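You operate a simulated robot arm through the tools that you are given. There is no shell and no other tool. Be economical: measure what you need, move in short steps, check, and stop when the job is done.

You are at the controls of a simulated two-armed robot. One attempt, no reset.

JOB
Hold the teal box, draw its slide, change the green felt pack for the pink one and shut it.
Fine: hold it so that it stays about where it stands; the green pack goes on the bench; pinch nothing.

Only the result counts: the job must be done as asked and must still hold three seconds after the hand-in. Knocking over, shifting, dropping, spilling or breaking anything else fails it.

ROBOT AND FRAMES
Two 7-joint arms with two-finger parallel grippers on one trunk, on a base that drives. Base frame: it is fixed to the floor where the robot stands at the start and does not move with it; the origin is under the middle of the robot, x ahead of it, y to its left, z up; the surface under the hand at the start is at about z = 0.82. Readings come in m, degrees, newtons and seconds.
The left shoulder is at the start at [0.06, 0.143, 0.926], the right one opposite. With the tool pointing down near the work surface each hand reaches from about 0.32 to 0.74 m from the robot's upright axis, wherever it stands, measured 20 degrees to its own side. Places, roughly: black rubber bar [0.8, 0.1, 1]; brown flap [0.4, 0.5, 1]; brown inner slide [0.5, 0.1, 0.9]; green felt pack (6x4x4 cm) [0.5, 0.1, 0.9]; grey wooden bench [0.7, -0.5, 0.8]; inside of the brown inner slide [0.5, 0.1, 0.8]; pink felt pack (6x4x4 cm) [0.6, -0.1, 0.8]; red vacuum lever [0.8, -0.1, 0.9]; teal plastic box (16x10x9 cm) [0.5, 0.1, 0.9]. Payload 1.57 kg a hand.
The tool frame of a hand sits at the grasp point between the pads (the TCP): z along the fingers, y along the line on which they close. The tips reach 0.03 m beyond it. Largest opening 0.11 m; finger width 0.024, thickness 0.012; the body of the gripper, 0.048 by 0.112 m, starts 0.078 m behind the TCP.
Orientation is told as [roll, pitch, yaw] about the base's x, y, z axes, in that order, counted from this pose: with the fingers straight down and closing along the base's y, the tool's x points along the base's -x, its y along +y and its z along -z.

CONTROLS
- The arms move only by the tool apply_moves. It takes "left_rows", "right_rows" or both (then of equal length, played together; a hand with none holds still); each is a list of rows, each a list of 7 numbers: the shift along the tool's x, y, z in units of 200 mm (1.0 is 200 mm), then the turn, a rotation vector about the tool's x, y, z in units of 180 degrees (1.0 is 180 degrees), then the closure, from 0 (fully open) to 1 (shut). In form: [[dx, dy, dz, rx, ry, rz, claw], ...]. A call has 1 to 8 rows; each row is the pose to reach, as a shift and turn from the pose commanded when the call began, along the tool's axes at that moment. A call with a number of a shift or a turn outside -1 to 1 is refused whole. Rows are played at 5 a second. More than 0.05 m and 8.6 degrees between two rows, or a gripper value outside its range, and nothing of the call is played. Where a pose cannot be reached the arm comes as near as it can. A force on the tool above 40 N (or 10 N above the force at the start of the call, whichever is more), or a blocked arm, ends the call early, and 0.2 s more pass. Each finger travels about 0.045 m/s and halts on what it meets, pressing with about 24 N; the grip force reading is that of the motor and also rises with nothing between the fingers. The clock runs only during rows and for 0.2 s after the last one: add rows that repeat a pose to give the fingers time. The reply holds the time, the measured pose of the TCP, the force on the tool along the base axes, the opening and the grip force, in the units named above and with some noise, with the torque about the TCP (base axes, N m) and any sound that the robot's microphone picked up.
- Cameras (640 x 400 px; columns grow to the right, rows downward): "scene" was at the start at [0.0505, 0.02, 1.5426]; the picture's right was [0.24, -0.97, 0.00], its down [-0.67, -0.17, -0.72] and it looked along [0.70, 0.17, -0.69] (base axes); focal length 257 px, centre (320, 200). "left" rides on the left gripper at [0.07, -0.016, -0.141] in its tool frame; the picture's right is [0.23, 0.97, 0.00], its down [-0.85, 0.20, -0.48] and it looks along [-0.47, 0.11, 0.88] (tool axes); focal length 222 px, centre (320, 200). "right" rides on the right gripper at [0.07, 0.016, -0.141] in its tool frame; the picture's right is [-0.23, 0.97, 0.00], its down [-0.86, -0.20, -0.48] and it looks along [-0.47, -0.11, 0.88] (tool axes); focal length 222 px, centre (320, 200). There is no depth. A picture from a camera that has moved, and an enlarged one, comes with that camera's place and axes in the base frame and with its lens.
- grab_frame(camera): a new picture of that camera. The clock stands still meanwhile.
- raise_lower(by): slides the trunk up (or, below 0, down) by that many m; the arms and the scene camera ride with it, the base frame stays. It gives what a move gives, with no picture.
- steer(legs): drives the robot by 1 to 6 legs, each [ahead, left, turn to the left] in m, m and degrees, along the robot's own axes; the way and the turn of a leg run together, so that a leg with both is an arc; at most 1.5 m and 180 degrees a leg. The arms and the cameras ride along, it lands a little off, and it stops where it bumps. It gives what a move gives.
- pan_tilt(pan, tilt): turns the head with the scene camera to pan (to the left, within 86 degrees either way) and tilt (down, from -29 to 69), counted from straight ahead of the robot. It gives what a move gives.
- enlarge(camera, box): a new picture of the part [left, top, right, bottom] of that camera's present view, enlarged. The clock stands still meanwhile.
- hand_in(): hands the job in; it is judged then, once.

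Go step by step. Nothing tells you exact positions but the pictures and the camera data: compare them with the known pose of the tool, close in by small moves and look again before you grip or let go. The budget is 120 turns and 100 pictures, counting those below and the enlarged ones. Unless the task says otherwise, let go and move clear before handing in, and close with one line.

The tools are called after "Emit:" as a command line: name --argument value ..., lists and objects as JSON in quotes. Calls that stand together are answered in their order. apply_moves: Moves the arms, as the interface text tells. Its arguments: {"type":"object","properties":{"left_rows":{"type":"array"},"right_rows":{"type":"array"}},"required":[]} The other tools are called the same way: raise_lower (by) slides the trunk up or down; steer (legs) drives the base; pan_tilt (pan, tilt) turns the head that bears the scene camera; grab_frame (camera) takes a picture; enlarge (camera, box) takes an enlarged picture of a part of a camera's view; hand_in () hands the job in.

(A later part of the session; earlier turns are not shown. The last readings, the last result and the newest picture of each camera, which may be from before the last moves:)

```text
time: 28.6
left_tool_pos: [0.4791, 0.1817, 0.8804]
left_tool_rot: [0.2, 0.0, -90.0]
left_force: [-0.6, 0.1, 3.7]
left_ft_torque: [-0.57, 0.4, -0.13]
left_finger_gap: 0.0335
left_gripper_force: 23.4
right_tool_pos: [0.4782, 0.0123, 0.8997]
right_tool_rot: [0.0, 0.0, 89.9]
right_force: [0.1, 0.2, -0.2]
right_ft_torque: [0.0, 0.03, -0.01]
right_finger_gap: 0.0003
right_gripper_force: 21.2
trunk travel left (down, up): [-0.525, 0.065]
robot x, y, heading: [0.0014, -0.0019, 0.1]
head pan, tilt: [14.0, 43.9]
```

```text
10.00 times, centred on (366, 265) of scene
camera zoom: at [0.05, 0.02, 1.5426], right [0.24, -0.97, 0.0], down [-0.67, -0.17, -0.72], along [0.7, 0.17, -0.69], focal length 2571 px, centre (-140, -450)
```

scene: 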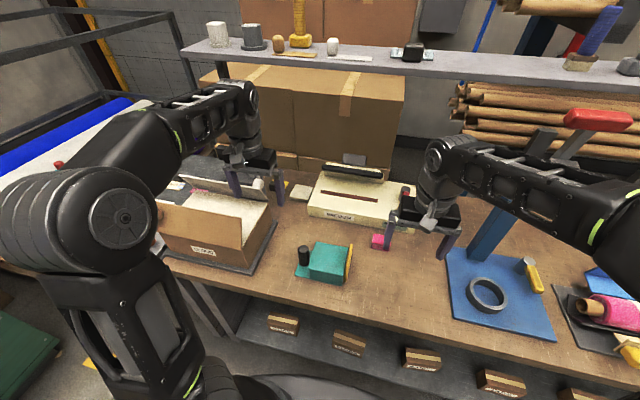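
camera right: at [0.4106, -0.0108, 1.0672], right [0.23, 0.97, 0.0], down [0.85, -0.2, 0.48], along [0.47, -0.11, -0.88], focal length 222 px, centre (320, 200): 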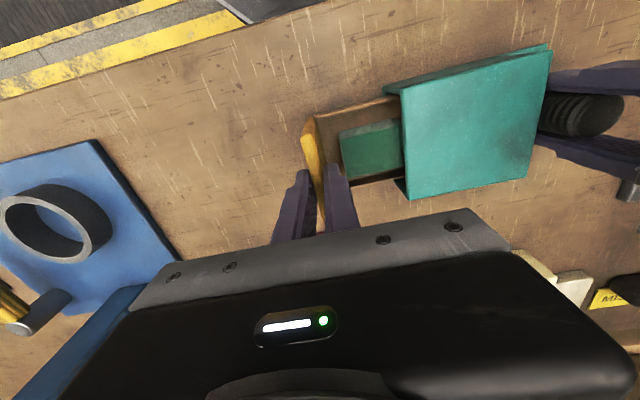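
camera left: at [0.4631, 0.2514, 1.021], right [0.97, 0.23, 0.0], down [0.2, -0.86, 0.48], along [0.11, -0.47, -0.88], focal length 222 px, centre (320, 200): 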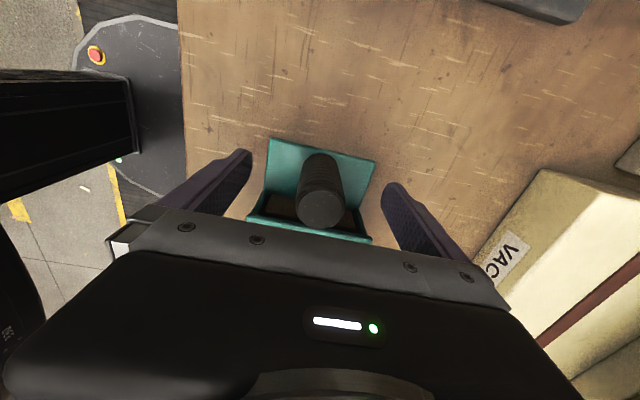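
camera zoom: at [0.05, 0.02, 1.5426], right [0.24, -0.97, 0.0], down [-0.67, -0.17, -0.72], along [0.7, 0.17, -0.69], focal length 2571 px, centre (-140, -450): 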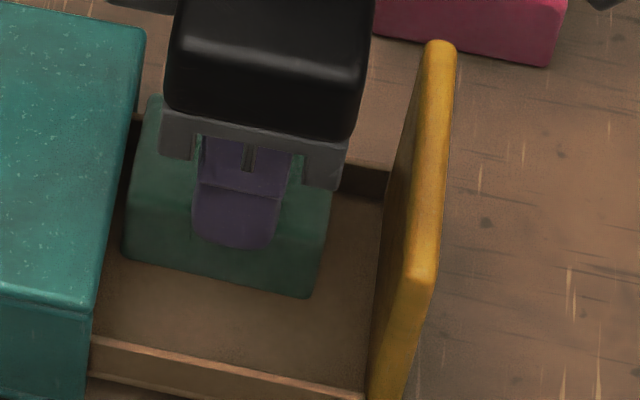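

The pack slipped out and now sits ~1.5 cm toward the far wall, still flat in the slide. I raise, reopen and look again.

Emit:
apply_moves --right_rows '[[0, 0, -0.1, 0, 0, 0, 1], [0, 0, -0.3, 0, 0, 0, 1], [0, 0, -0.35, 0, 0, 0, 0.7], [0, 0, -0.35, 0, 0, 0, 0.5], [0, 0, -0.35, 0, 0, 0, 0.5], [0, 0, -0.35, 0, 0, 0, 0.5]]'

Emit:
enlarge --camera "right" --box '[220, 100, 420, 245]'

Emit:
enlarge --camera "scene" --box '[330, 230, 402, 290]'

```text
time: 30.0
left_tool_pos: [0.4793, 0.1808, 0.881]
left_tool_rot: [0.1, 0.0, -90.0]
left_force: [-1.0, -0.3, 2.3]
left_ft_torque: [0.01, 0.35, -0.02]
left_finger_gap: 0.0334
left_gripper_force: 24.4
right_tool_pos: [0.4793, 0.0111, 0.9721]
right_tool_rot: [-0.1, 0.0, 90.0]
right_force: [0.4, -0.7, -0.3]
right_ft_torque: [-0.01, 0.03, -0.03]
right_finger_gap: 0.055
right_gripper_force: 0.0
trunk travel left (down, up): [-0.525, 0.065]
robot x, y, heading: [-0.0006, 0.0003, -0.2]
head pan, tilt: [14.0, 43.9]
```

```text
2.76 times, centred on (320, 172) of right
camera zoom: at [0.4635, -0.0587, 1.1117], right [-0.97, 0.23, 0.0], down [0.2, 0.86, 0.48], along [0.11, 0.47, -0.88], focal length 613 px, centre (320, 276)
```

zoom: 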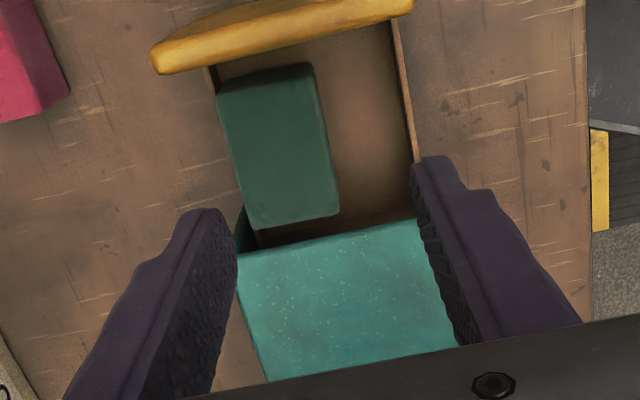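

```text
6.67 times, centred on (366, 260) of scene
camera zoom: at [0.0503, 0.0199, 1.5427], right [0.24, -0.97, 0.0], down [-0.67, -0.17, -0.72], along [0.7, 0.17, -0.69], focal length 1714 px, centre (13, -200)
```

zoom: 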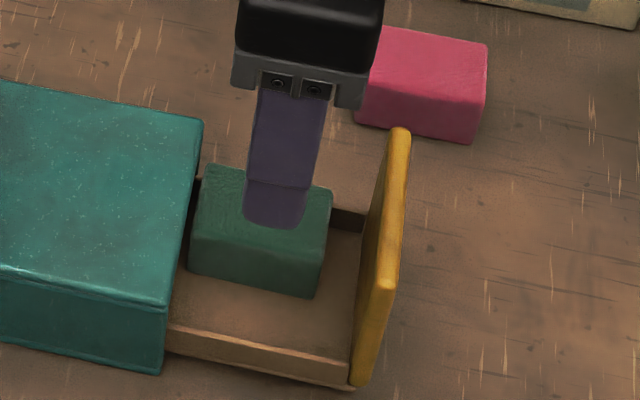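

The pack now lies at x≈0.477–0.515 against the far wall (walls top ≈0.857, pack top ≈0.87). I'll drag it back to the middle with the far finger just above the wall, then grip deeper.

Emit:
apply_moves --right_rows '[[0, -0.0675, 0.1, 0, 0, 0, 0.48], [0, -0.0675, 0.2, 0, 0, 0, 0.48], [0, -0.0675, 0.3, 0, 0, 0, 0.48], [0, -0.0675, 0.36, 0, 0, 0, 0.48], [0, -0.0675, 0.4, 0, 0, 0, 0.48], [0, -0.0675, 0.4, 0, 0, 0, 0.48]]'

Emit:
enlarge --camera "right" --box '[220, 100, 420, 245]'

Emit:
enlarge --camera "scene" --box '[330, 230, 402, 290]'

```text
time: 31.4
left_tool_pos: [0.4788, 0.1809, 0.8806]
left_tool_rot: [0.2, 0.0, -89.9]
left_force: [-0.6, 0.1, 4.2]
left_ft_torque: [-0.03, 0.36, -0.03]
left_finger_gap: 0.0334
left_gripper_force: 24.4
right_tool_pos: [0.491, 0.0105, 0.8884]
right_tool_rot: [0.0, 0.0, 90.0]
right_force: [-0.5, -0.4, -0.6]
right_ft_torque: [0.01, -0.02, 0.01]
right_finger_gap: 0.057
right_gripper_force: 0.0
trunk travel left (down, up): [-0.525, 0.065]
robot x, y, heading: [-0.0005, -0.0009, 0.2]
head pan, tilt: [14.0, 43.9]
```

```text
2.76 times, centred on (320, 172) of right
camera zoom: at [0.4757, -0.0595, 1.0281], right [-0.97, 0.23, 0.0], down [0.2, 0.85, 0.48], along [0.11, 0.47, -0.88], focal length 613 px, centre (320, 276)
```

zoom: 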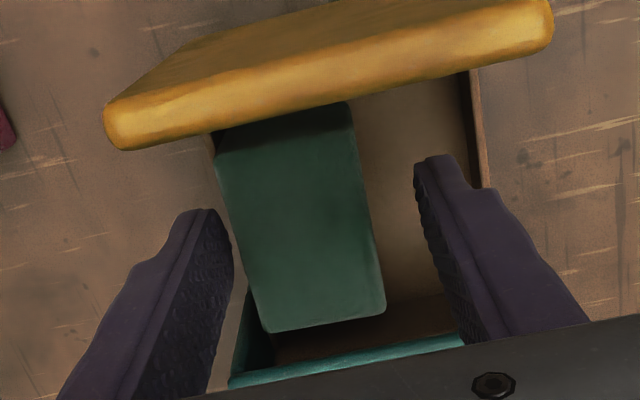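

```text
6.67 times, centred on (366, 260) of scene
camera zoom: at [0.0503, 0.0199, 1.5427], right [0.24, -0.97, 0.0], down [-0.67, -0.17, -0.72], along [0.7, 0.17, -0.69], focal length 1714 px, centre (13, -200)
```

zoom: 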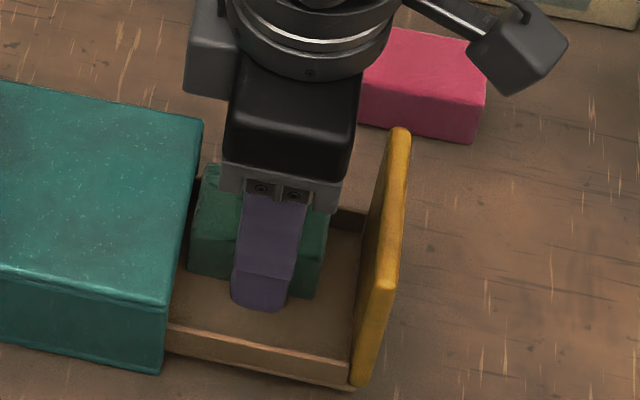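

The fingers straddle it freely. I narrow the opening while keeping the far finger where it is, then drag the pack 2 cm toward −x.

Emit:
apply_moves --right_rows '[[0, -0.0275, 0, 0, 0, 0, 0.58], [0, -0.0275, 0, 0, 0, 0, 0.58], [0, 0.0, 0, 0, 0, 0, 0.58], [0, 0.03, 0, 0, 0, 0, 0.58], [0, 0.055, 0, 0, 0, 0, 0.58], [0, 0.077, 0, 0, 0, 0, 0.58], [0, 0.077, 0, 0, 0, 0, 0.58]]'

Emit:
enlarge --camera "right" --box '[220, 100, 420, 245]'

```text
time: 33.0
left_tool_pos: [0.4805, 0.1818, 0.881]
left_tool_rot: [0.1, 0.0, -90.0]
left_force: [0.0, 0.4, 4.1]
left_ft_torque: [-0.07, 0.36, -0.01]
left_finger_gap: 0.0333
left_gripper_force: 24.5
right_tool_pos: [0.4791, 0.0124, 0.8891]
right_tool_rot: [0.0, 0.1, 90.1]
right_force: [0.3, 0.5, 1.0]
right_ft_torque: [0.03, -0.01, 0.01]
right_finger_gap: 0.0464
right_gripper_force: 0.5
trunk travel left (down, up): [-0.525, 0.065]
robot x, y, heading: [0.0035, 0.0027, 0.1]
head pan, tilt: [14.0, 43.9]
```

```text
2.76 times, centred on (320, 172) of right
camera zoom: at [0.462, -0.0582, 1.0288], right [-0.97, 0.23, 0.0], down [0.2, 0.85, 0.48], along [0.11, 0.47, -0.88], focal length 613 px, centre (320, 276)
```

zoom: 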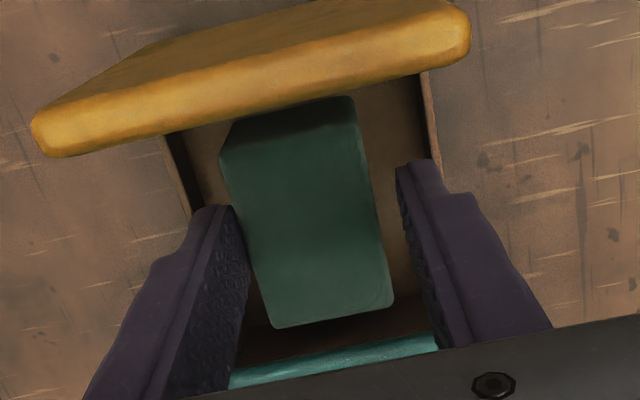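

The pack is back in the middle. I ease off the far finger 1.5 mm, then go deeper with the same opening, and check.

Emit:
apply_moves --right_rows '[[0, -0.008, 0, 0, 0, 0, 0.59], [0, -0.008, 0.03, 0, 0, 0, 0.59], [0, -0.008, 0.06, 0, 0, 0, 0.59], [0, -0.008, 0.085, 0, 0, 0, 0.59], [0, -0.008, 0.105, 0, 0, 0, 0.59], [0, -0.008, 0.105, 0, 0, 0, 0.59]]'

Emit:
apply_moves --right_rows '[[0, 0, 0, 0, 0, 0, 0.65], [0, 0, 0, 0, 0, 0, 0.75], [0, 0, 0, 0, 0, 0, 1], [0, 0, 0, 0, 0, 0, 1], [0, 0, 0, 0, 0, 0, 1], [0, 0, 0, 0, 0, 0, 1]]'

Emit:
enlarge --camera "right" --box '[220, 100, 420, 245]'

Emit:
enlarge --camera "scene" --box '[330, 230, 402, 290]'

```text
time: 34.4
left_tool_pos: [0.4785, 0.1816, 0.8803]
left_tool_rot: [0.1, 0.1, -89.9]
left_force: [-0.2, 0.1, 4.3]
left_ft_torque: [-0.05, 0.36, -0.03]
left_finger_gap: 0.0337
left_gripper_force: 23.9
right_tool_pos: [0.4781, 0.0115, 0.8667]
right_tool_rot: [-0.1, 0.0, 89.9]
right_force: [-0.1, 0.4, -0.6]
right_ft_torque: [0.0, 0.01, 0.02]
right_finger_gap: 0.0449
right_gripper_force: 0.2
trunk travel left (down, up): [-0.525, 0.065]
robot x, y, heading: [0.0013, -0.002, 0.1]
head pan, tilt: [14.0, 43.9]
```

```text
time: 35.8
left_tool_pos: [0.479, 0.181, 0.8804]
left_tool_rot: [0.1, 0.0, -90.0]
left_force: [-0.7, -0.7, 3.7]
left_ft_torque: [-0.1, 0.38, 0.0]
left_finger_gap: 0.0333
left_gripper_force: 24.3
right_tool_pos: [0.4789, 0.0117, 0.868]
right_tool_rot: [0.1, 0.0, 90.0]
right_force: [-0.2, -0.3, 1.1]
right_ft_torque: [0.03, 0.0, 0.01]
right_finger_gap: 0.0388
right_gripper_force: 24.5
trunk travel left (down, up): [-0.525, 0.065]
robot x, y, heading: [0.0012, 0.0019, 0.0]
head pan, tilt: [14.0, 43.9]
```

```text
2.76 times, centred on (320, 172) of right
camera zoom: at [0.4625, -0.0589, 1.0074], right [-0.97, 0.23, 0.0], down [0.2, 0.86, 0.48], along [0.11, 0.47, -0.88], focal length 613 px, centre (320, 276)
```

zoom: 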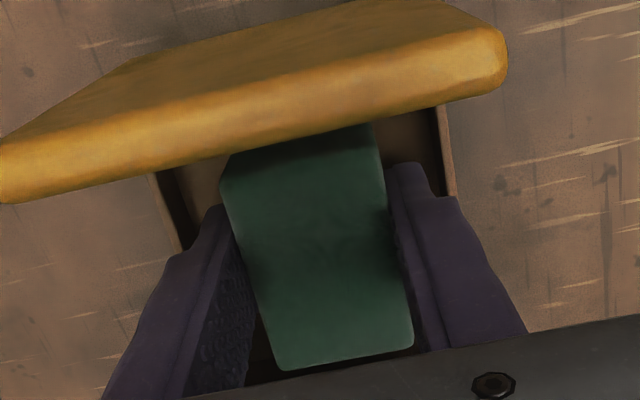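

```text
6.67 times, centred on (366, 260) of scene
camera zoom: at [0.0503, 0.0199, 1.5427], right [0.24, -0.97, 0.0], down [-0.67, -0.17, -0.72], along [0.7, 0.17, -0.69], focal length 1714 px, centre (13, -200)
```

zoom: 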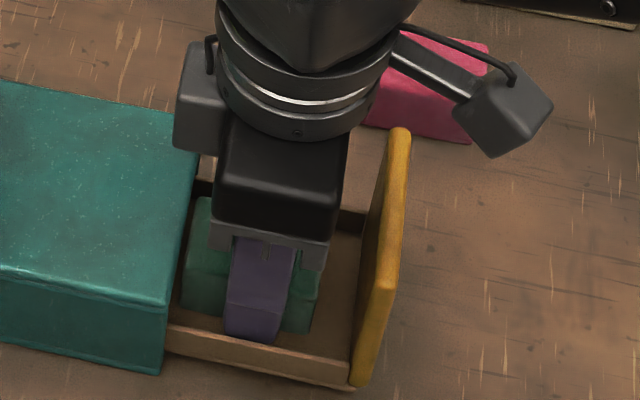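

Now it is gripped at 38.8 mm deep. I lift slowly with a slight −y shift away from the sleeve, and check the gap.

Emit:
apply_moves --right_rows '[[0.01, 0, 0, 0, 0, 0, 1], [0.02, 0, -0.02, 0, 0, 0, 1], [0.025, 0, -0.05, 0, 0, 0, 1], [0.025, 0, -0.08, 0, 0, 0, 1], [0.025, 0, -0.1, 0, 0, 0, 1]]'

Emit:
enlarge --camera "scene" --box '[330, 230, 402, 290]'

```text
time: 37.0
left_tool_pos: [0.4788, 0.181, 0.8791]
left_tool_rot: [0.0, 0.1, -90.0]
left_force: [-0.2, 0.9, 3.6]
left_ft_torque: [-0.05, 0.34, -0.01]
left_finger_gap: 0.0335
left_gripper_force: 23.7
right_tool_pos: [0.4787, 0.007, 0.8877]
right_tool_rot: [-0.1, 0.0, 89.9]
right_force: [0.5, 0.9, -0.7]
right_ft_torque: [0.02, -0.01, 0.01]
right_finger_gap: 0.0389
right_gripper_force: 23.8
trunk travel left (down, up): [-0.525, 0.065]
robot x, y, heading: [-0.0043, -0.0017, 0.1]
head pan, tilt: [14.0, 43.9]
```

```text
6.67 times, centred on (366, 260) of scene
camera zoom: at [0.0503, 0.0199, 1.5427], right [0.24, -0.97, 0.0], down [-0.67, -0.17, -0.72], along [0.7, 0.17, -0.69], focal length 1714 px, centre (13, -200)
```

zoom: 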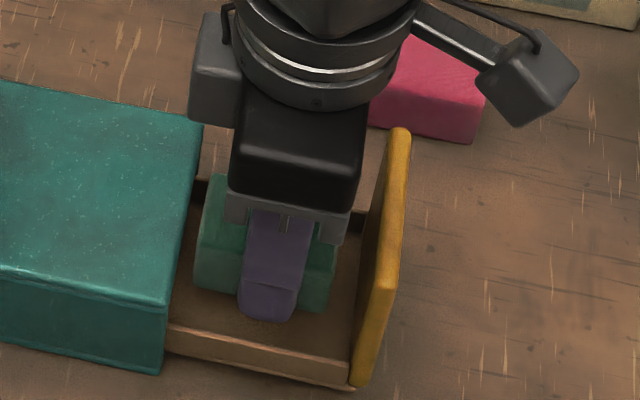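

Held firmly. I lift above the plate, carry it to a free bench spot near (0.46, −0.15).

Emit:
apply_moves --right_rows '[[0, 0, -0.15, 0, 0, 0, 1], [0, 0, -0.3, 0, 0, 0, 1], [0, 0, -0.45, 0, 0, 0, 1], [0.2, 0.02, -0.45, 0, 0, 0, 1], [0.4, 0.05, -0.45, 0, 0, 0, 1], [0.6, 0.08, -0.45, 0, 0, 0, 1], [0.785, 0.1, -0.45, 0, 0, 0, 1], [0.785, 0.1, -0.45, 0, 0, 0, 1]]'

Emit:
grab_frame --camera "scene"

Emit:
grab_frame --camera "right"

```text
time: 38.8
left_tool_pos: [0.4778, 0.1809, 0.8806]
left_tool_rot: [0.0, 0.2, -90.0]
left_force: [-0.4, 0.5, 2.7]
left_ft_torque: [-0.17, 0.27, -0.01]
left_finger_gap: 0.0333
left_gripper_force: 23.8
right_tool_pos: [0.4554, -0.1519, 0.9776]
right_tool_rot: [0.0, -0.1, 90.1]
right_force: [0.8, 0.6, -0.6]
right_ft_torque: [-0.01, 0.01, 0.01]
right_finger_gap: 0.0391
right_gripper_force: 24.0
trunk travel left (down, up): [-0.525, 0.065]
robot x, y, heading: [-0.0002, 0.0005, -0.0]
head pan, tilt: [14.0, 43.9]
```

```text
56 pictures are left
camera scene: at [0.0503, 0.0198, 1.5427], right [0.24, -0.97, 0.0], down [-0.67, -0.17, -0.72], along [0.7, 0.17, -0.69], focal length 257 px, centre (320, 200)
```

scene: 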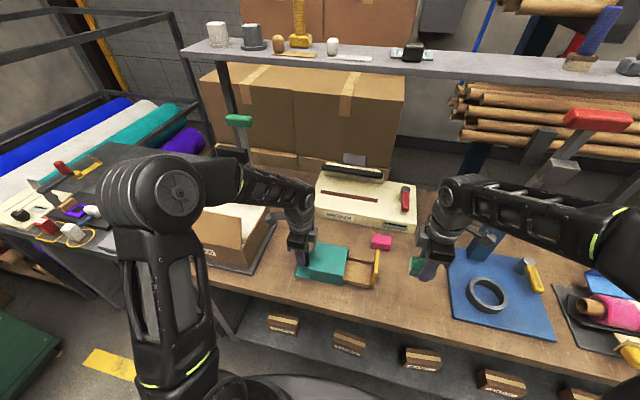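

```text
55 pictures are left
camera right: at [0.4396, -0.2219, 1.1187], right [-0.97, 0.23, 0.0], down [0.2, 0.85, 0.48], along [0.11, 0.47, -0.88], focal length 222 px, centre (320, 200)
```

right: 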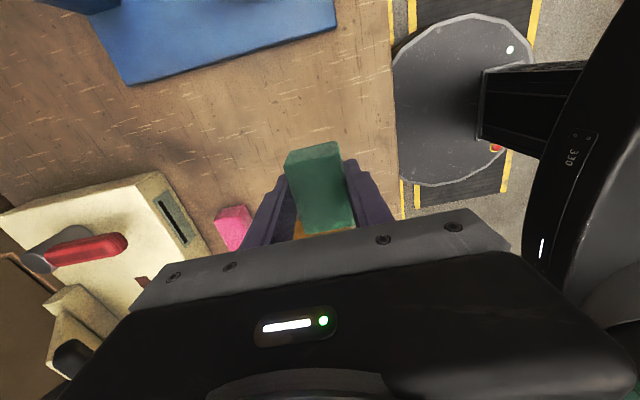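

I lower the pack toward the bench, slowly at the end.

Emit:
apply_moves --right_rows '[[0, 0, 0.15, 0, 0, 0, 1], [0, 0, 0.3, 0, 0, 0, 1], [0, 0, 0.42, 0, 0, 0, 1], [0, 0, 0.48, 0, 0, 0, 1], [0, 0, 0.51, 0, 0, 0, 1], [0, 0, 0.53, 0, 0, 0, 1], [0, 0, 0.545, 0, 0, 0, 1], [0, 0, 0.555, 0, 0, 0, 1]]'

Emit:
enlarge --camera "scene" --box '[370, 225, 466, 305]'

```text
time: 40.6
left_tool_pos: [0.4805, 0.1807, 0.8794]
left_tool_rot: [0.1, 0.1, -90.0]
left_force: [-0.9, 0.4, 3.0]
left_ft_torque: [0.02, 0.36, -0.03]
left_finger_gap: 0.0334
left_gripper_force: 24.2
right_tool_pos: [0.4584, -0.1511, 0.8656]
right_tool_rot: [0.0, 0.1, 90.0]
right_force: [0.3, -0.1, -0.4]
right_ft_torque: [-0.03, 0.0, 0.0]
right_finger_gap: 0.0388
right_gripper_force: 23.8
trunk travel left (down, up): [-0.525, 0.065]
robot x, y, heading: [0.0005, -0.0008, -0.1]
head pan, tilt: [14.0, 43.9]
```

```text
5.00 times, centred on (418, 265) of scene
camera zoom: at [0.0502, 0.0198, 1.5427], right [0.24, -0.97, 0.0], down [-0.67, -0.17, -0.72], along [0.7, 0.17, -0.69], focal length 1285 px, centre (-170, -125)
```

zoom: 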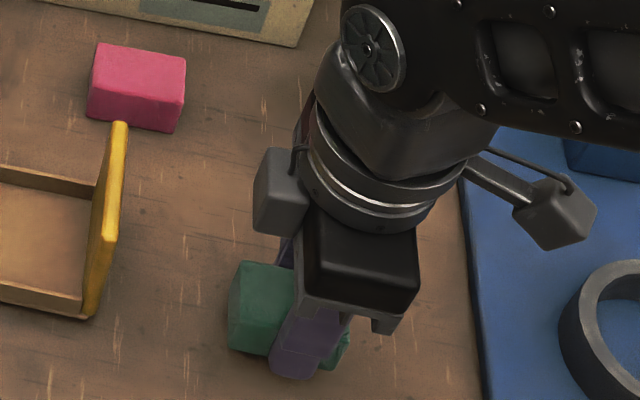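

Not yet touching; I continue down in 2 mm steps until the force shows contact.

Emit:
apply_moves --right_rows '[[0, 0, 0.01, 0, 0, 0, 1], [0, 0, 0.02, 0, 0, 0, 1], [0, 0, 0.03, 0, 0, 0, 1], [0, 0, 0.03, 0, 0, 0, 1]]'

```text
time: 41.6
left_tool_pos: [0.4793, 0.1801, 0.8802]
left_tool_rot: [0.1, 0.0, -90.0]
left_force: [-1.5, -0.6, 3.5]
left_ft_torque: [-0.02, 0.36, -0.05]
left_finger_gap: 0.0336
left_gripper_force: 24.2
right_tool_pos: [0.4586, -0.1521, 0.8597]
right_tool_rot: [0.0, 0.0, 90.0]
right_force: [-0.3, -0.3, 0.1]
right_ft_torque: [0.02, 0.02, 0.03]
right_finger_gap: 0.039
right_gripper_force: 24.0
trunk travel left (down, up): [-0.525, 0.065]
robot x, y, heading: [0.0042, -0.0003, 0.2]
head pan, tilt: [14.0, 43.9]
```

Emit:
apply_moves --right_rows '[[0, 0, 0.008, 0, 0, 0, 1], [0, 0, 0.016, 0, 0, 0, 1], [0, 0, 0.024, 0, 0, 0, 1], [0, 0, 0.024, 0, 0, 0, 1]]'

Emit:
enlarge --camera "scene" --box '[402, 265, 450, 305]'

```text
time: 42.6
left_tool_pos: [0.4786, 0.1811, 0.8803]
left_tool_rot: [0.1, 0.0, -90.0]
left_force: [-1.1, 0.6, 3.5]
left_ft_torque: [-0.03, 0.34, -0.04]
left_finger_gap: 0.0337
left_gripper_force: 24.2
right_tool_pos: [0.4569, -0.1507, 0.8544]
right_tool_rot: [0.0, 0.0, 90.1]
right_force: [-0.5, -1.4, 0.0]
right_ft_torque: [0.01, -0.02, 0.05]
right_finger_gap: 0.0386
right_gripper_force: 23.4
trunk travel left (down, up): [-0.525, 0.065]
robot x, y, heading: [0.0046, 0.0021, 0.1]
head pan, tilt: [14.0, 43.9]
```

```text
10.00 times, centred on (426, 285) of scene
camera zoom: at [0.0502, 0.0198, 1.5427], right [0.24, -0.97, 0.0], down [-0.67, -0.17, -0.72], along [0.7, 0.17, -0.69], focal length 2571 px, centre (-740, -650)
```

zoom: 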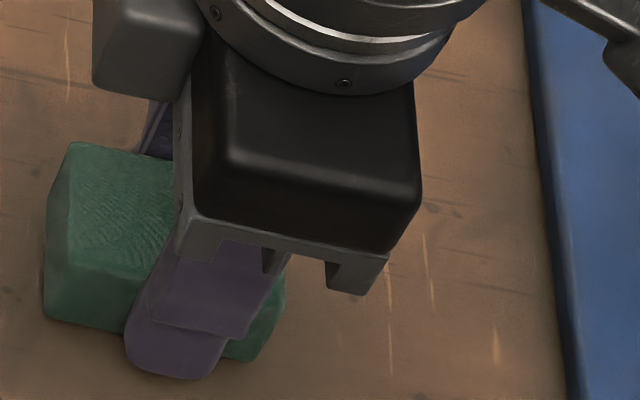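

Emit:
apply_moves --right_rows '[[0, 0, 0.006, 0, 0, 0, 1], [0, 0, 0.012, 0, 0, 0, 1], [0, 0, 0.015, 0, 0, 0, 1], [0, 0, 0.015, 0, 0, 0, 1]]'

```text
time: 43.6
left_tool_pos: [0.4795, 0.1809, 0.8802]
left_tool_rot: [0.1, 0.1, -90.0]
left_force: [-0.6, 0.3, -0.7]
left_ft_torque: [0.11, 0.12, -0.04]
left_finger_gap: 0.0334
left_gripper_force: 23.8
right_tool_pos: [0.4576, -0.1509, 0.8535]
right_tool_rot: [-0.1, -0.1, 90.0]
right_force: [-2.0, -3.0, 17.9]
right_ft_torque: [-0.04, 0.12, 0.0]
right_finger_gap: 0.039
right_gripper_force: 24.4
trunk travel left (down, up): [-0.525, 0.065]
robot x, y, heading: [0.0004, -0.0024, 0.0]
head pan, tilt: [14.0, 43.9]
```

Contact with the bench. I ease up 2 mm, open and rise.

Emit:
apply_moves --right_rows '[[0, 0, -0.008, 0, 0, 0, 1], [0, 0, -0.008, 0, 0, 0, 0.6], [0, 0, -0.008, 0, 0, 0, 0.45], [0, 0, -0.008, 0, 0, 0, 0.45], [0, 0, -0.15, 0, 0, 0, 0.45], [0, 0, -0.35, 0, 0, 0, 0.45], [0, 0, -0.55, 0, 0, 0, 0.45]]'

Emit:
enlarge --camera "scene" --box '[340, 220, 468, 310]'

Emit:
grab_frame --camera "right"

```text
time: 45.2
left_tool_pos: [0.4796, 0.1808, 0.8795]
left_tool_rot: [0.0, -0.1, -90.0]
left_force: [-2.8, 1.1, 8.9]
left_ft_torque: [-0.17, 0.66, -0.09]
left_finger_gap: 0.0333
left_gripper_force: 23.6
right_tool_pos: [0.4588, -0.1515, 0.9619]
right_tool_rot: [0.0, 0.0, 90.1]
right_force: [0.9, 0.2, -0.4]
right_ft_torque: [0.0, -0.01, 0.01]
right_finger_gap: 0.0605
right_gripper_force: 0.2
trunk travel left (down, up): [-0.525, 0.065]
robot x, y, heading: [-0.0027, -0.0011, -0.2]
head pan, tilt: [14.0, 43.9]
```

```text
4.44 times, centred on (404, 265) of scene
camera zoom: at [0.0498, 0.0198, 1.5426], right [0.24, -0.97, 0.0], down [-0.67, -0.17, -0.72], along [0.7, 0.17, -0.69], focal length 1143 px, centre (-53, -89)
```

zoom: 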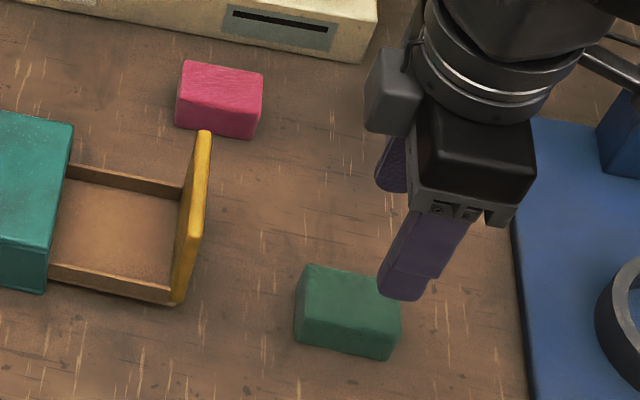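

```text
51 pictures are left
camera right: at [0.4429, -0.2223, 1.1025], right [-0.97, 0.23, 0.0], down [0.2, 0.85, 0.48], along [0.11, 0.47, -0.88], focal length 222 px, centre (320, 200)
```

right: 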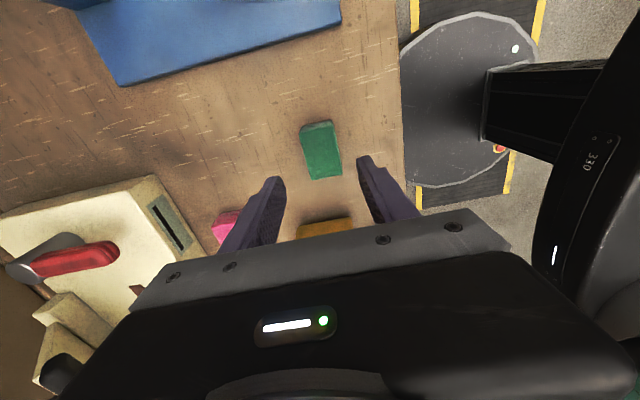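

The green pack stands free on the bench. The pink one is at about (0.611, −0.057), long side along y; I hover over it.

Emit:
apply_moves --right_rows '[[-0.05, -0.13, -0.05, 0, 0, 0, 0.45], [-0.12, -0.26, -0.05, 0, 0, 0, 0.45], [-0.2, -0.39, -0.05, 0, 0, 0, 0.45], [-0.3, -0.52, -0.05, 0, 0, 0, 0.45], [-0.4, -0.65, -0.05, 0, 0, 0, 0.45], [-0.4725, -0.76, -0.05, 0, 0, 0, 0.45], [-0.4725, -0.76, -0.05, 0, 0, 0, 0.45]]'

Emit:
grab_frame --camera "right"

```text
time: 46.8
left_tool_pos: [0.4791, 0.1805, 0.8796]
left_tool_rot: [0.1, 0.0, -90.0]
left_force: [-0.5, 0.1, 8.9]
left_ft_torque: [0.0, 0.63, -0.06]
left_finger_gap: 0.0335
left_gripper_force: 23.9
right_tool_pos: [0.6118, -0.0551, 0.9764]
right_tool_rot: [0.0, 0.0, 90.0]
right_force: [-0.3, 0.8, -0.1]
right_ft_torque: [0.01, 0.0, 0.01]
right_finger_gap: 0.0604
right_gripper_force: 0.0
trunk travel left (down, up): [-0.525, 0.065]
robot x, y, heading: [-0.0018, 0.0009, 0.0]
head pan, tilt: [14.0, 43.9]
```

```text
50 pictures are left
camera right: at [0.5962, -0.1246, 1.1158], right [-0.97, 0.23, 0.0], down [0.2, 0.86, 0.48], along [0.11, 0.47, -0.88], focal length 222 px, centre (320, 200)
```

right: 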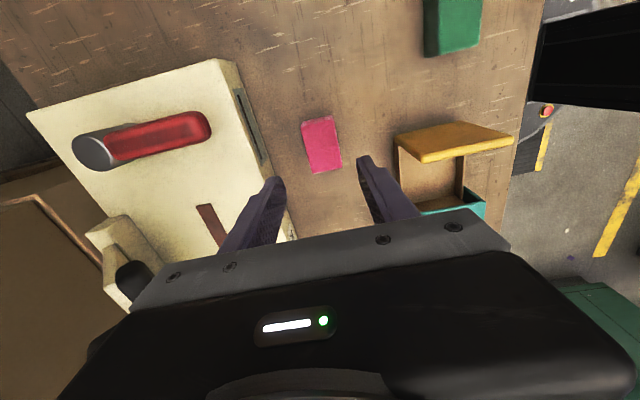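

The pink pack centre refines to (0.608, −0.057), aligned with the axes. I lower the open fingers around it.

Emit:
apply_moves --right_rows '[[0.01, 0.019, 0.12, 0, 0, 0, 0.45], [0.01, 0.019, 0.24, 0, 0, 0, 0.45], [0.01, 0.019, 0.36, 0, 0, 0, 0.45], [0.01, 0.019, 0.45, 0, 0, 0, 0.45], [0.01, 0.019, 0.52, 0, 0, 0, 0.45], [0.01, 0.019, 0.57, 0, 0, 0, 0.45], [0.01, 0.019, 0.57, 0, 0, 0, 0.45]]'

Emit:
enlarge --camera "right" --box '[220, 100, 420, 245]'

Emit:
enlarge --camera "scene" --box '[330, 210, 426, 280]'

```text
time: 48.4
left_tool_pos: [0.4788, 0.1803, 0.8807]
left_tool_rot: [0.1, -0.1, -90.1]
left_force: [0.1, -1.3, 8.3]
left_ft_torque: [-0.01, 0.53, 0.0]
left_finger_gap: 0.0336
left_gripper_force: 23.5
right_tool_pos: [0.6073, -0.0576, 0.8574]
right_tool_rot: [0.0, 0.0, 90.1]
right_force: [0.2, 0.0, 0.1]
right_ft_torque: [-0.02, -0.02, -0.01]
right_finger_gap: 0.0606
right_gripper_force: 0.1
trunk travel left (down, up): [-0.525, 0.065]
robot x, y, heading: [0.0054, -0.0, -0.0]
head pan, tilt: [14.0, 43.9]
```

```text
2.76 times, centred on (320, 172) of right
camera zoom: at [0.591, -0.1284, 0.9986], right [-0.97, 0.23, 0.0], down [0.2, 0.86, 0.48], along [0.11, 0.47, -0.88], focal length 613 px, centre (320, 276)
```

zoom: 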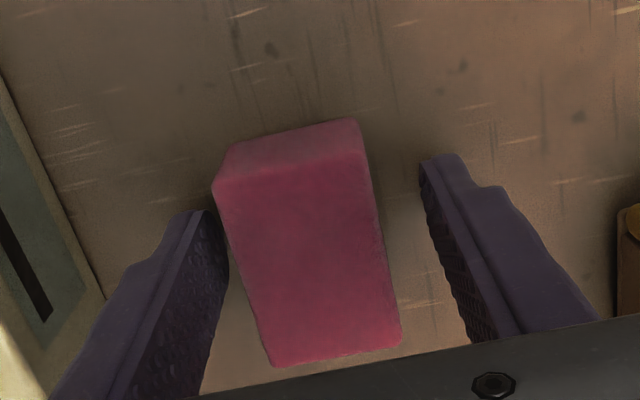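

```text
5.71 times, centred on (378, 245) of scene
camera zoom: at [0.0501, 0.0198, 1.5427], right [0.24, -0.97, 0.0], down [-0.67, -0.17, -0.72], along [0.7, 0.17, -0.69], focal length 1469 px, centre (-11, -57)
```

zoom: 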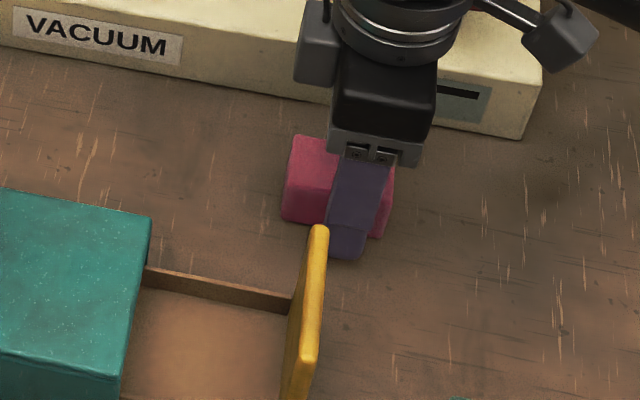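

The fingers straddle it; I centre by +3 mm in x, raise 3 mm and close, without lifting yet.

Emit:
apply_moves --right_rows '[[0, -0.015, -0.013, 0, 0, 0, 0.45], [0, -0.015, -0.013, 0, 0, 0, 0.6], [0, -0.015, -0.013, 0, 0, 0, 0.8], [0, -0.015, -0.013, 0, 0, 0, 1], [0, -0.015, -0.013, 0, 0, 0, 1], [0, -0.015, -0.013, 0, 0, 0, 1], [0, -0.015, -0.013, 0, 0, 0, 1]]'

Emit:
apply_moves --right_rows '[[0, 0, -0.02, 0, 0, 0, 1], [0, 0, -0.05, 0, 0, 0, 1], [0, 0, -0.08, 0, 0, 0, 1], [0, 0, -0.1, 0, 0, 0, 1]]'

Emit:
enlarge --camera "scene" --box '[330, 210, 426, 280]'

```text
time: 50.0
left_tool_pos: [0.4794, 0.1809, 0.8808]
left_tool_rot: [0.1, 0.0, -90.0]
left_force: [-1.0, 0.9, 8.5]
left_ft_torque: [-0.01, 0.52, -0.03]
left_finger_gap: 0.0335
left_gripper_force: 24.0
right_tool_pos: [0.6091, -0.0585, 0.8612]
right_tool_rot: [0.0, 0.0, 90.0]
right_force: [-0.4, 0.1, -0.4]
right_ft_torque: [-0.02, 0.0, 0.02]
right_finger_gap: 0.0389
right_gripper_force: 24.0
trunk travel left (down, up): [-0.525, 0.065]
robot x, y, heading: [0.0021, 0.0006, 0.1]
head pan, tilt: [14.0, 43.9]
```

```text
time: 51.0
left_tool_pos: [0.479, 0.1809, 0.8803]
left_tool_rot: [0.1, 0.0, -90.0]
left_force: [0.2, 0.6, 8.3]
left_ft_torque: [-0.02, 0.51, -0.02]
left_finger_gap: 0.0335
left_gripper_force: 23.7
right_tool_pos: [0.6089, -0.0573, 0.8827]
right_tool_rot: [0.1, 0.0, 89.9]
right_force: [-0.2, 1.4, -0.4]
right_ft_torque: [0.0, -0.01, 0.0]
right_finger_gap: 0.0388
right_gripper_force: 24.1
trunk travel left (down, up): [-0.525, 0.065]
robot x, y, heading: [-0.003, -0.0039, 0.1]
head pan, tilt: [14.0, 43.9]
```

```text
5.71 times, centred on (378, 245) of scene
camera zoom: at [0.0501, 0.0198, 1.5427], right [0.24, -0.97, 0.0], down [-0.67, -0.17, -0.72], along [0.7, 0.17, -0.69], focal length 1469 px, centre (-11, -57)
```

zoom: 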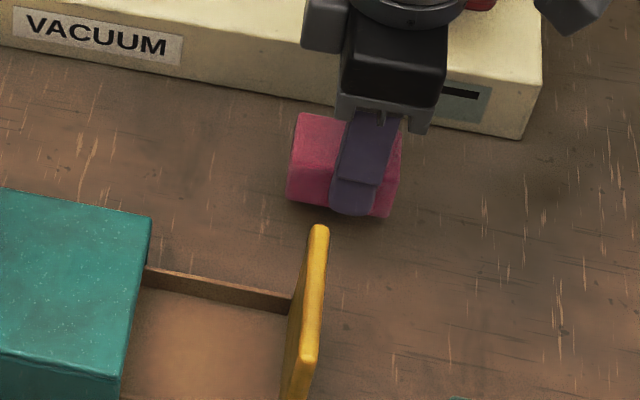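

Pink is held. I lift it above the plate height and carry it over the slide, to hover at (0.480, 0.003).

Emit:
apply_moves --right_rows '[[0, 0, -0.15, 0, 0, 0, 1], [0, 0, -0.3, 0, 0, 0, 1], [0, 0, -0.47, 0, 0, 0, 1], [-0.08, 0.16, -0.47, 0, 0, 0, 1], [-0.15, 0.32, -0.47, 0, 0, 0, 1], [-0.22, 0.48, -0.47, 0, 0, 0, 1], [-0.3, 0.645, -0.47, 0, 0, 0, 1], [-0.3, 0.645, -0.47, 0, 0, 0, 1]]'

Emit:
grab_frame --camera "right"

Emit:
enlarge --camera "scene" --box '[310, 215, 422, 295]'

```text
time: 52.8
left_tool_pos: [0.4782, 0.1816, 0.8797]
left_tool_rot: [0.1, 0.1, -89.9]
left_force: [-0.1, -0.8, 5.3]
left_ft_torque: [0.03, 0.4, -0.02]
left_finger_gap: 0.0334
left_gripper_force: 24.3
right_tool_pos: [0.4798, 0.0018, 0.9755]
right_tool_rot: [-0.1, 0.0, 90.0]
right_force: [-0.2, -0.1, -1.1]
right_ft_torque: [0.01, -0.01, -0.03]
right_finger_gap: 0.039
right_gripper_force: 24.2
trunk travel left (down, up): [-0.525, 0.065]
robot x, y, heading: [-0.0003, 0.0011, 0.1]
head pan, tilt: [14.0, 43.9]
```

```text
46 pictures are left
camera right: at [0.4633, -0.068, 1.1145], right [-0.97, 0.23, 0.0], down [0.2, 0.85, 0.48], along [0.11, 0.47, -0.88], focal length 222 px, centre (320, 200)
```

right: 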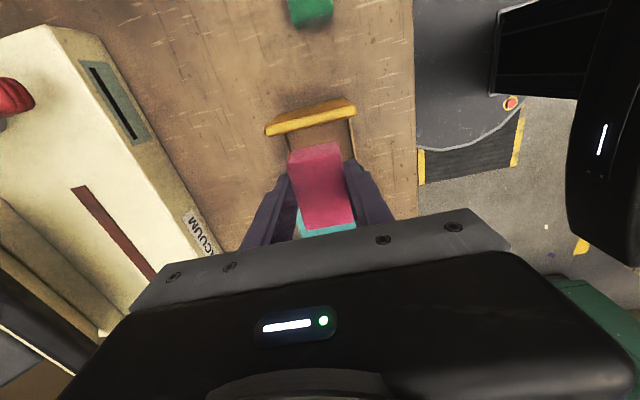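

```text
5.00 times, centred on (366, 255) of scene
camera zoom: at [0.0501, 0.0198, 1.5427], right [0.24, -0.97, 0.0], down [-0.67, -0.17, -0.72], along [0.7, 0.17, -0.69], focal length 1285 px, centre (90, -75)
```

zoom: 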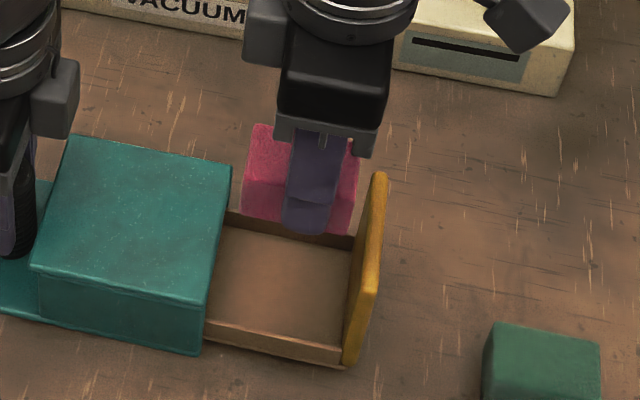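

I lower until the pack's bottom is just above the walls and look again.

Emit:
apply_moves --right_rows '[[0, 0, 0.1, 0, 0, 0, 1], [0, 0, 0.2, 0, 0, 0, 1], [0, 0, 0.28, 0, 0, 0, 1], [0, 0, 0.32, 0, 0, 0, 1], [0, 0, 0.32, 0, 0, 0, 1]]'

Emit:
enlarge --camera "right" --box '[220, 60, 420, 245]'

Emit:
enlarge --camera "scene" --box '[330, 230, 402, 290]'

```text
time: 54.0
left_tool_pos: [0.4793, 0.1816, 0.8798]
left_tool_rot: [0.2, 0.1, -90.0]
left_force: [-0.8, 0.0, 4.9]
left_ft_torque: [-0.02, 0.48, -0.03]
left_finger_gap: 0.0333
left_gripper_force: 24.3
right_tool_pos: [0.4805, 0.0022, 0.9102]
right_tool_rot: [0.0, -0.1, 90.0]
right_force: [-0.4, 0.1, -0.1]
right_ft_torque: [0.01, 0.0, -0.03]
right_finger_gap: 0.0387
right_gripper_force: 24.2
trunk travel left (down, up): [-0.525, 0.065]
robot x, y, heading: [-0.0039, -0.0005, -0.1]
head pan, tilt: [14.0, 43.9]
```

```text
2.16 times, centred on (320, 152) of right
camera zoom: at [0.4649, -0.0677, 1.0515], right [-0.97, 0.23, 0.0], down [0.2, 0.86, 0.48], along [0.11, 0.47, -0.88], focal length 480 px, centre (320, 303)
```

zoom: 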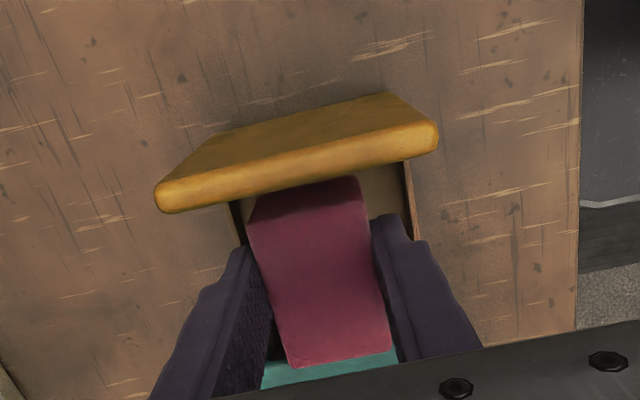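

```text
6.67 times, centred on (366, 260) of scene
camera zoom: at [0.0501, 0.0199, 1.5427], right [0.24, -0.97, 0.0], down [-0.67, -0.17, -0.72], along [0.7, 0.17, -0.69], focal length 1714 px, centre (13, -200)
```

zoom: 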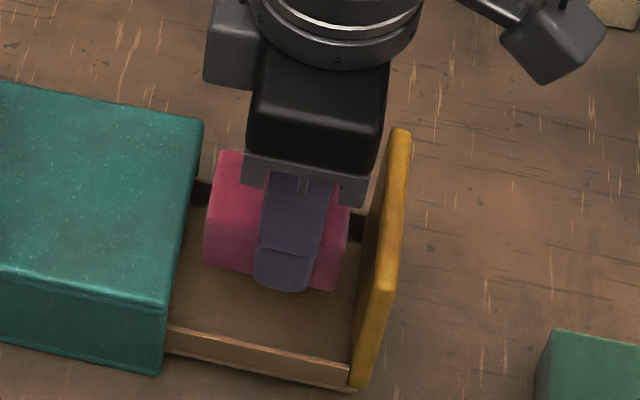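

It lines up with the slide. I lower to just above the floor, then in small steps.

Emit:
apply_moves --right_rows '[[-0.01, 0, 0.04, 0, 0, 0, 1], [-0.01, 0, 0.08, 0, 0, 0, 1], [-0.01, 0, 0.12, 0, 0, 0, 1], [-0.01, 0, 0.145, 0, 0, 0, 1], [-0.01, 0, 0.155, 0, 0, 0, 1], [-0.01, 0, 0.165, 0, 0, 0, 1], [-0.01, 0, 0.165, 0, 0, 0, 1]]'

Emit:
enlarge --camera "scene" --box '[330, 230, 402, 290]'

```text
time: 55.6
left_tool_pos: [0.4795, 0.1808, 0.88]
left_tool_rot: [0.1, 0.0, -90.0]
left_force: [-2.1, -0.4, 3.7]
left_ft_torque: [0.01, 0.39, -0.03]
left_finger_gap: 0.0335
left_gripper_force: 23.9
right_tool_pos: [0.48, 0.0046, 0.8769]
right_tool_rot: [0.0, 0.1, 90.0]
right_force: [-0.2, 0.4, -0.3]
right_ft_torque: [0.03, -0.01, -0.03]
right_finger_gap: 0.0389
right_gripper_force: 24.4
trunk travel left (down, up): [-0.525, 0.065]
robot x, y, heading: [-0.0001, -0.0004, 0.0]
head pan, tilt: [14.0, 43.9]
```

```text
6.67 times, centred on (366, 260) of scene
camera zoom: at [0.0502, 0.0199, 1.5427], right [0.24, -0.97, 0.0], down [-0.67, -0.17, -0.72], along [0.7, 0.17, -0.69], focal length 1714 px, centre (13, -200)
```

zoom: 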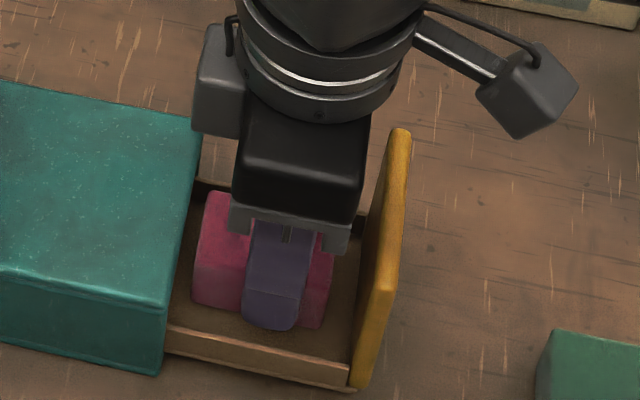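

Still no contact; I go on down in 1.5 mm steps.

Emit:
apply_moves --right_rows '[[0, 0, 0.008, 0, 0, 0, 1], [0, 0, 0.016, 0, 0, 0, 1], [0, 0, 0.024, 0, 0, 0, 1], [0, 0, 0.024, 0, 0, 0, 1]]'

Emit:
apply_moves --right_rows '[[0, 0, 0.006, 0, 0, 0, 1], [0, 0, 0.012, 0, 0, 0, 1], [0, 0, 0.018, 0, 0, 0, 1], [0, 0, 0.018, 0, 0, 0, 1]]'

```text
time: 56.6
left_tool_pos: [0.4791, 0.1806, 0.8806]
left_tool_rot: [0.1, -0.1, -90.0]
left_force: [-0.1, -0.3, 3.5]
left_ft_torque: [-0.02, 0.44, -0.05]
left_finger_gap: 0.0333
left_gripper_force: 24.2
right_tool_pos: [0.4809, 0.0043, 0.8754]
right_tool_rot: [0.0, 0.0, 90.0]
right_force: [-0.8, -0.1, 0.1]
right_ft_torque: [0.01, -0.05, 0.04]
right_finger_gap: 0.039
right_gripper_force: 23.9
trunk travel left (down, up): [-0.525, 0.065]
robot x, y, heading: [0.0006, 0.0006, 0.3]
head pan, tilt: [14.0, 43.9]
```

```text
time: 57.6
left_tool_pos: [0.4777, 0.1812, 0.8816]
left_tool_rot: [0.2, -0.1, -90.0]
left_force: [1.3, -0.4, 1.4]
left_ft_torque: [0.79, 0.71, -0.08]
left_finger_gap: 0.0334
left_gripper_force: 24.0
right_tool_pos: [0.4805, 0.0049, 0.8733]
right_tool_rot: [-0.4, -0.2, 89.9]
right_force: [-2.8, -0.4, 34.4]
right_ft_torque: [0.33, 0.22, 0.03]
right_finger_gap: 0.0388
right_gripper_force: 24.5
trunk travel left (down, up): [-0.525, 0.065]
robot x, y, heading: [-0.001, -0.0017, 0.1]
head pan, tilt: [14.0, 43.9]
```

The pack sits on the slide floor. I ease off 5 mm of command, open to ~47 mm, and rise straight up.

Emit:
apply_moves --right_rows '[[0, 0, -0.015, 0, 0, 0, 1], [0, 0, -0.024, 0, 0, 0, 1], [0, 0, -0.024, 0, 0, 0, 0.6], [0, 0, -0.024, 0, 0, 0, 0.58], [0, 0, -0.024, 0, 0, 0, 0.58], [0, 0, -0.1, 0, 0, 0, 0.58], [0, 0, -0.25, 0, 0, 0, 0.58], [0, 0, -0.45, 0, 0, 0, 0.58]]'

Emit:
enlarge --camera "right" --box '[220, 80, 420, 245]'

Emit:
enlarge --camera "scene" --box '[310, 220, 406, 290]'

```text
time: 59.4
left_tool_pos: [0.4799, 0.1817, 0.8803]
left_tool_rot: [0.1, -0.1, -90.0]
left_force: [-0.1, -1.0, 5.1]
left_ft_torque: [-0.23, 0.45, 0.07]
left_finger_gap: 0.0336
left_gripper_force: 24.5
right_tool_pos: [0.4791, 0.0053, 0.9586]
right_tool_rot: [0.0, 0.0, 90.0]
right_force: [0.1, 0.3, -0.1]
right_ft_torque: [0.01, 0.0, 0.02]
right_finger_gap: 0.0462
right_gripper_force: 0.0
trunk travel left (down, up): [-0.525, 0.065]
robot x, y, heading: [-0.0015, -0.0002, 0.1]
head pan, tilt: [14.0, 43.9]
```

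```text
2.42 times, centred on (320, 162) of right
camera zoom: at [0.4622, -0.065, 1.0995], right [-0.97, 0.23, 0.0], down [0.2, 0.86, 0.48], along [0.11, 0.47, -0.88], focal length 538 px, centre (320, 291)
```

zoom: 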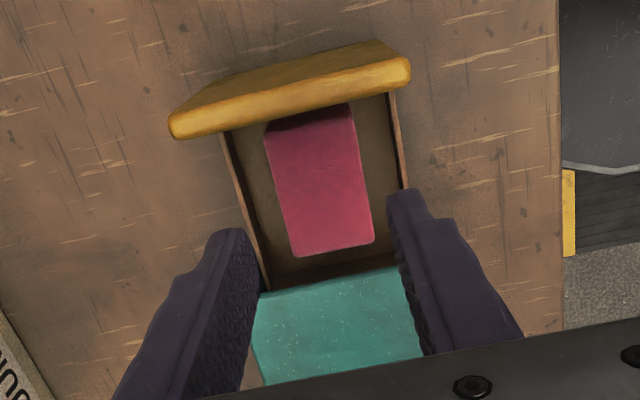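

```text
5.71 times, centred on (358, 255) of scene
camera zoom: at [0.0502, 0.0199, 1.5426], right [0.24, -0.97, 0.0], down [-0.67, -0.17, -0.72], along [0.7, 0.17, -0.69], focal length 1469 px, centre (103, -114)
```

zoom: 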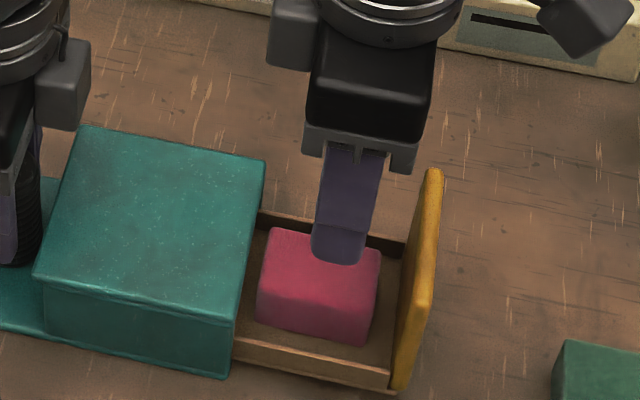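

The pink pack sits flat and clear in the slide. To shut it I go over the plate to its front, lower the two spread fingers there, and check.

Emit:
apply_moves --right_rows '[[0.0, -0.005, -0.06, 0, 0, 0, 0.58], [0.2, -0.005, -0.06, 0, 0, 0, 0.58], [0.4, -0.005, -0.06, 0, 0, 0, 0.58], [0.4, -0.005, -0.06, 0, 0, 0, 0.58], [0.4, -0.005, 0.1, 0, 0, 0, 0.58], [0.4, -0.005, 0.25, 0, 0, 0, 0.58], [0.4, -0.005, 0.39, 0, 0, 0, 0.58], [0.4, -0.005, 0.39, 0, 0, 0, 0.58]]'

Emit:
enlarge --camera "right" --box '[220, 80, 420, 245]'

Emit:
enlarge --camera "scene" --box '[320, 220, 432, 300]'

```text
time: 61.2
left_tool_pos: [0.4793, 0.1811, 0.8803]
left_tool_rot: [0.1, 0.0, -90.1]
left_force: [-0.2, 0.3, 1.7]
left_ft_torque: [0.06, 0.28, -0.06]
left_finger_gap: 0.0335
left_gripper_force: 24.1
right_tool_pos: [0.4817, -0.0748, 0.8803]
right_tool_rot: [0.0, 0.0, 89.9]
right_force: [-0.1, -0.2, 0.0]
right_ft_torque: [-0.02, 0.0, 0.0]
right_finger_gap: 0.0461
right_gripper_force: 0.1
trunk travel left (down, up): [-0.525, 0.065]
robot x, y, heading: [-0.0003, 0.0006, -0.3]
head pan, tilt: [14.0, 43.9]
```

```text
2.42 times, centred on (320, 162) of right
camera zoom: at [0.4652, -0.1447, 1.0213], right [-0.97, 0.23, 0.0], down [0.2, 0.86, 0.48], along [0.11, 0.47, -0.88], focal length 538 px, centre (320, 291)
```

zoom: 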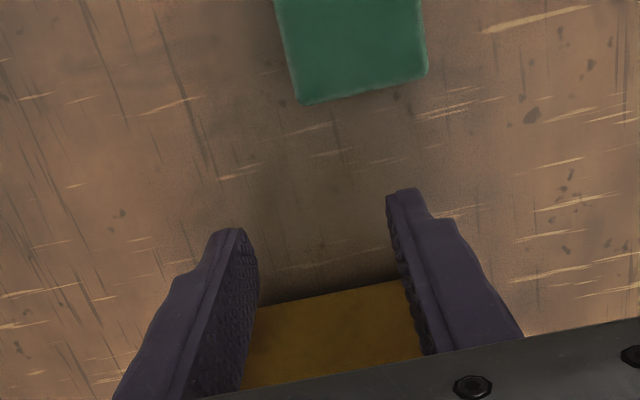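

```text
5.00 times, centred on (376, 260) of scene
camera zoom: at [0.0504, 0.02, 1.5426], right [0.24, -0.97, 0.0], down [-0.67, -0.17, -0.72], along [0.7, 0.17, -0.69], focal length 1285 px, centre (40, -100)
```

zoom: 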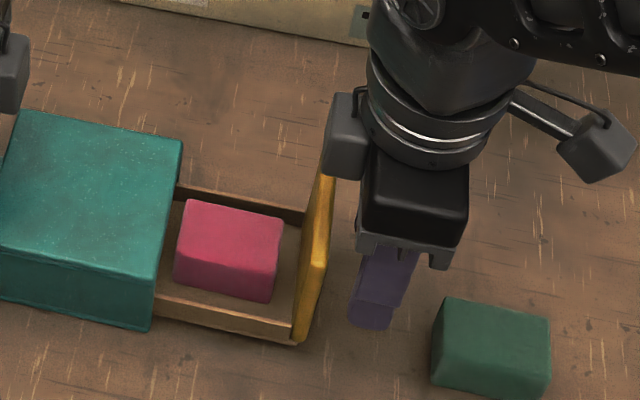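

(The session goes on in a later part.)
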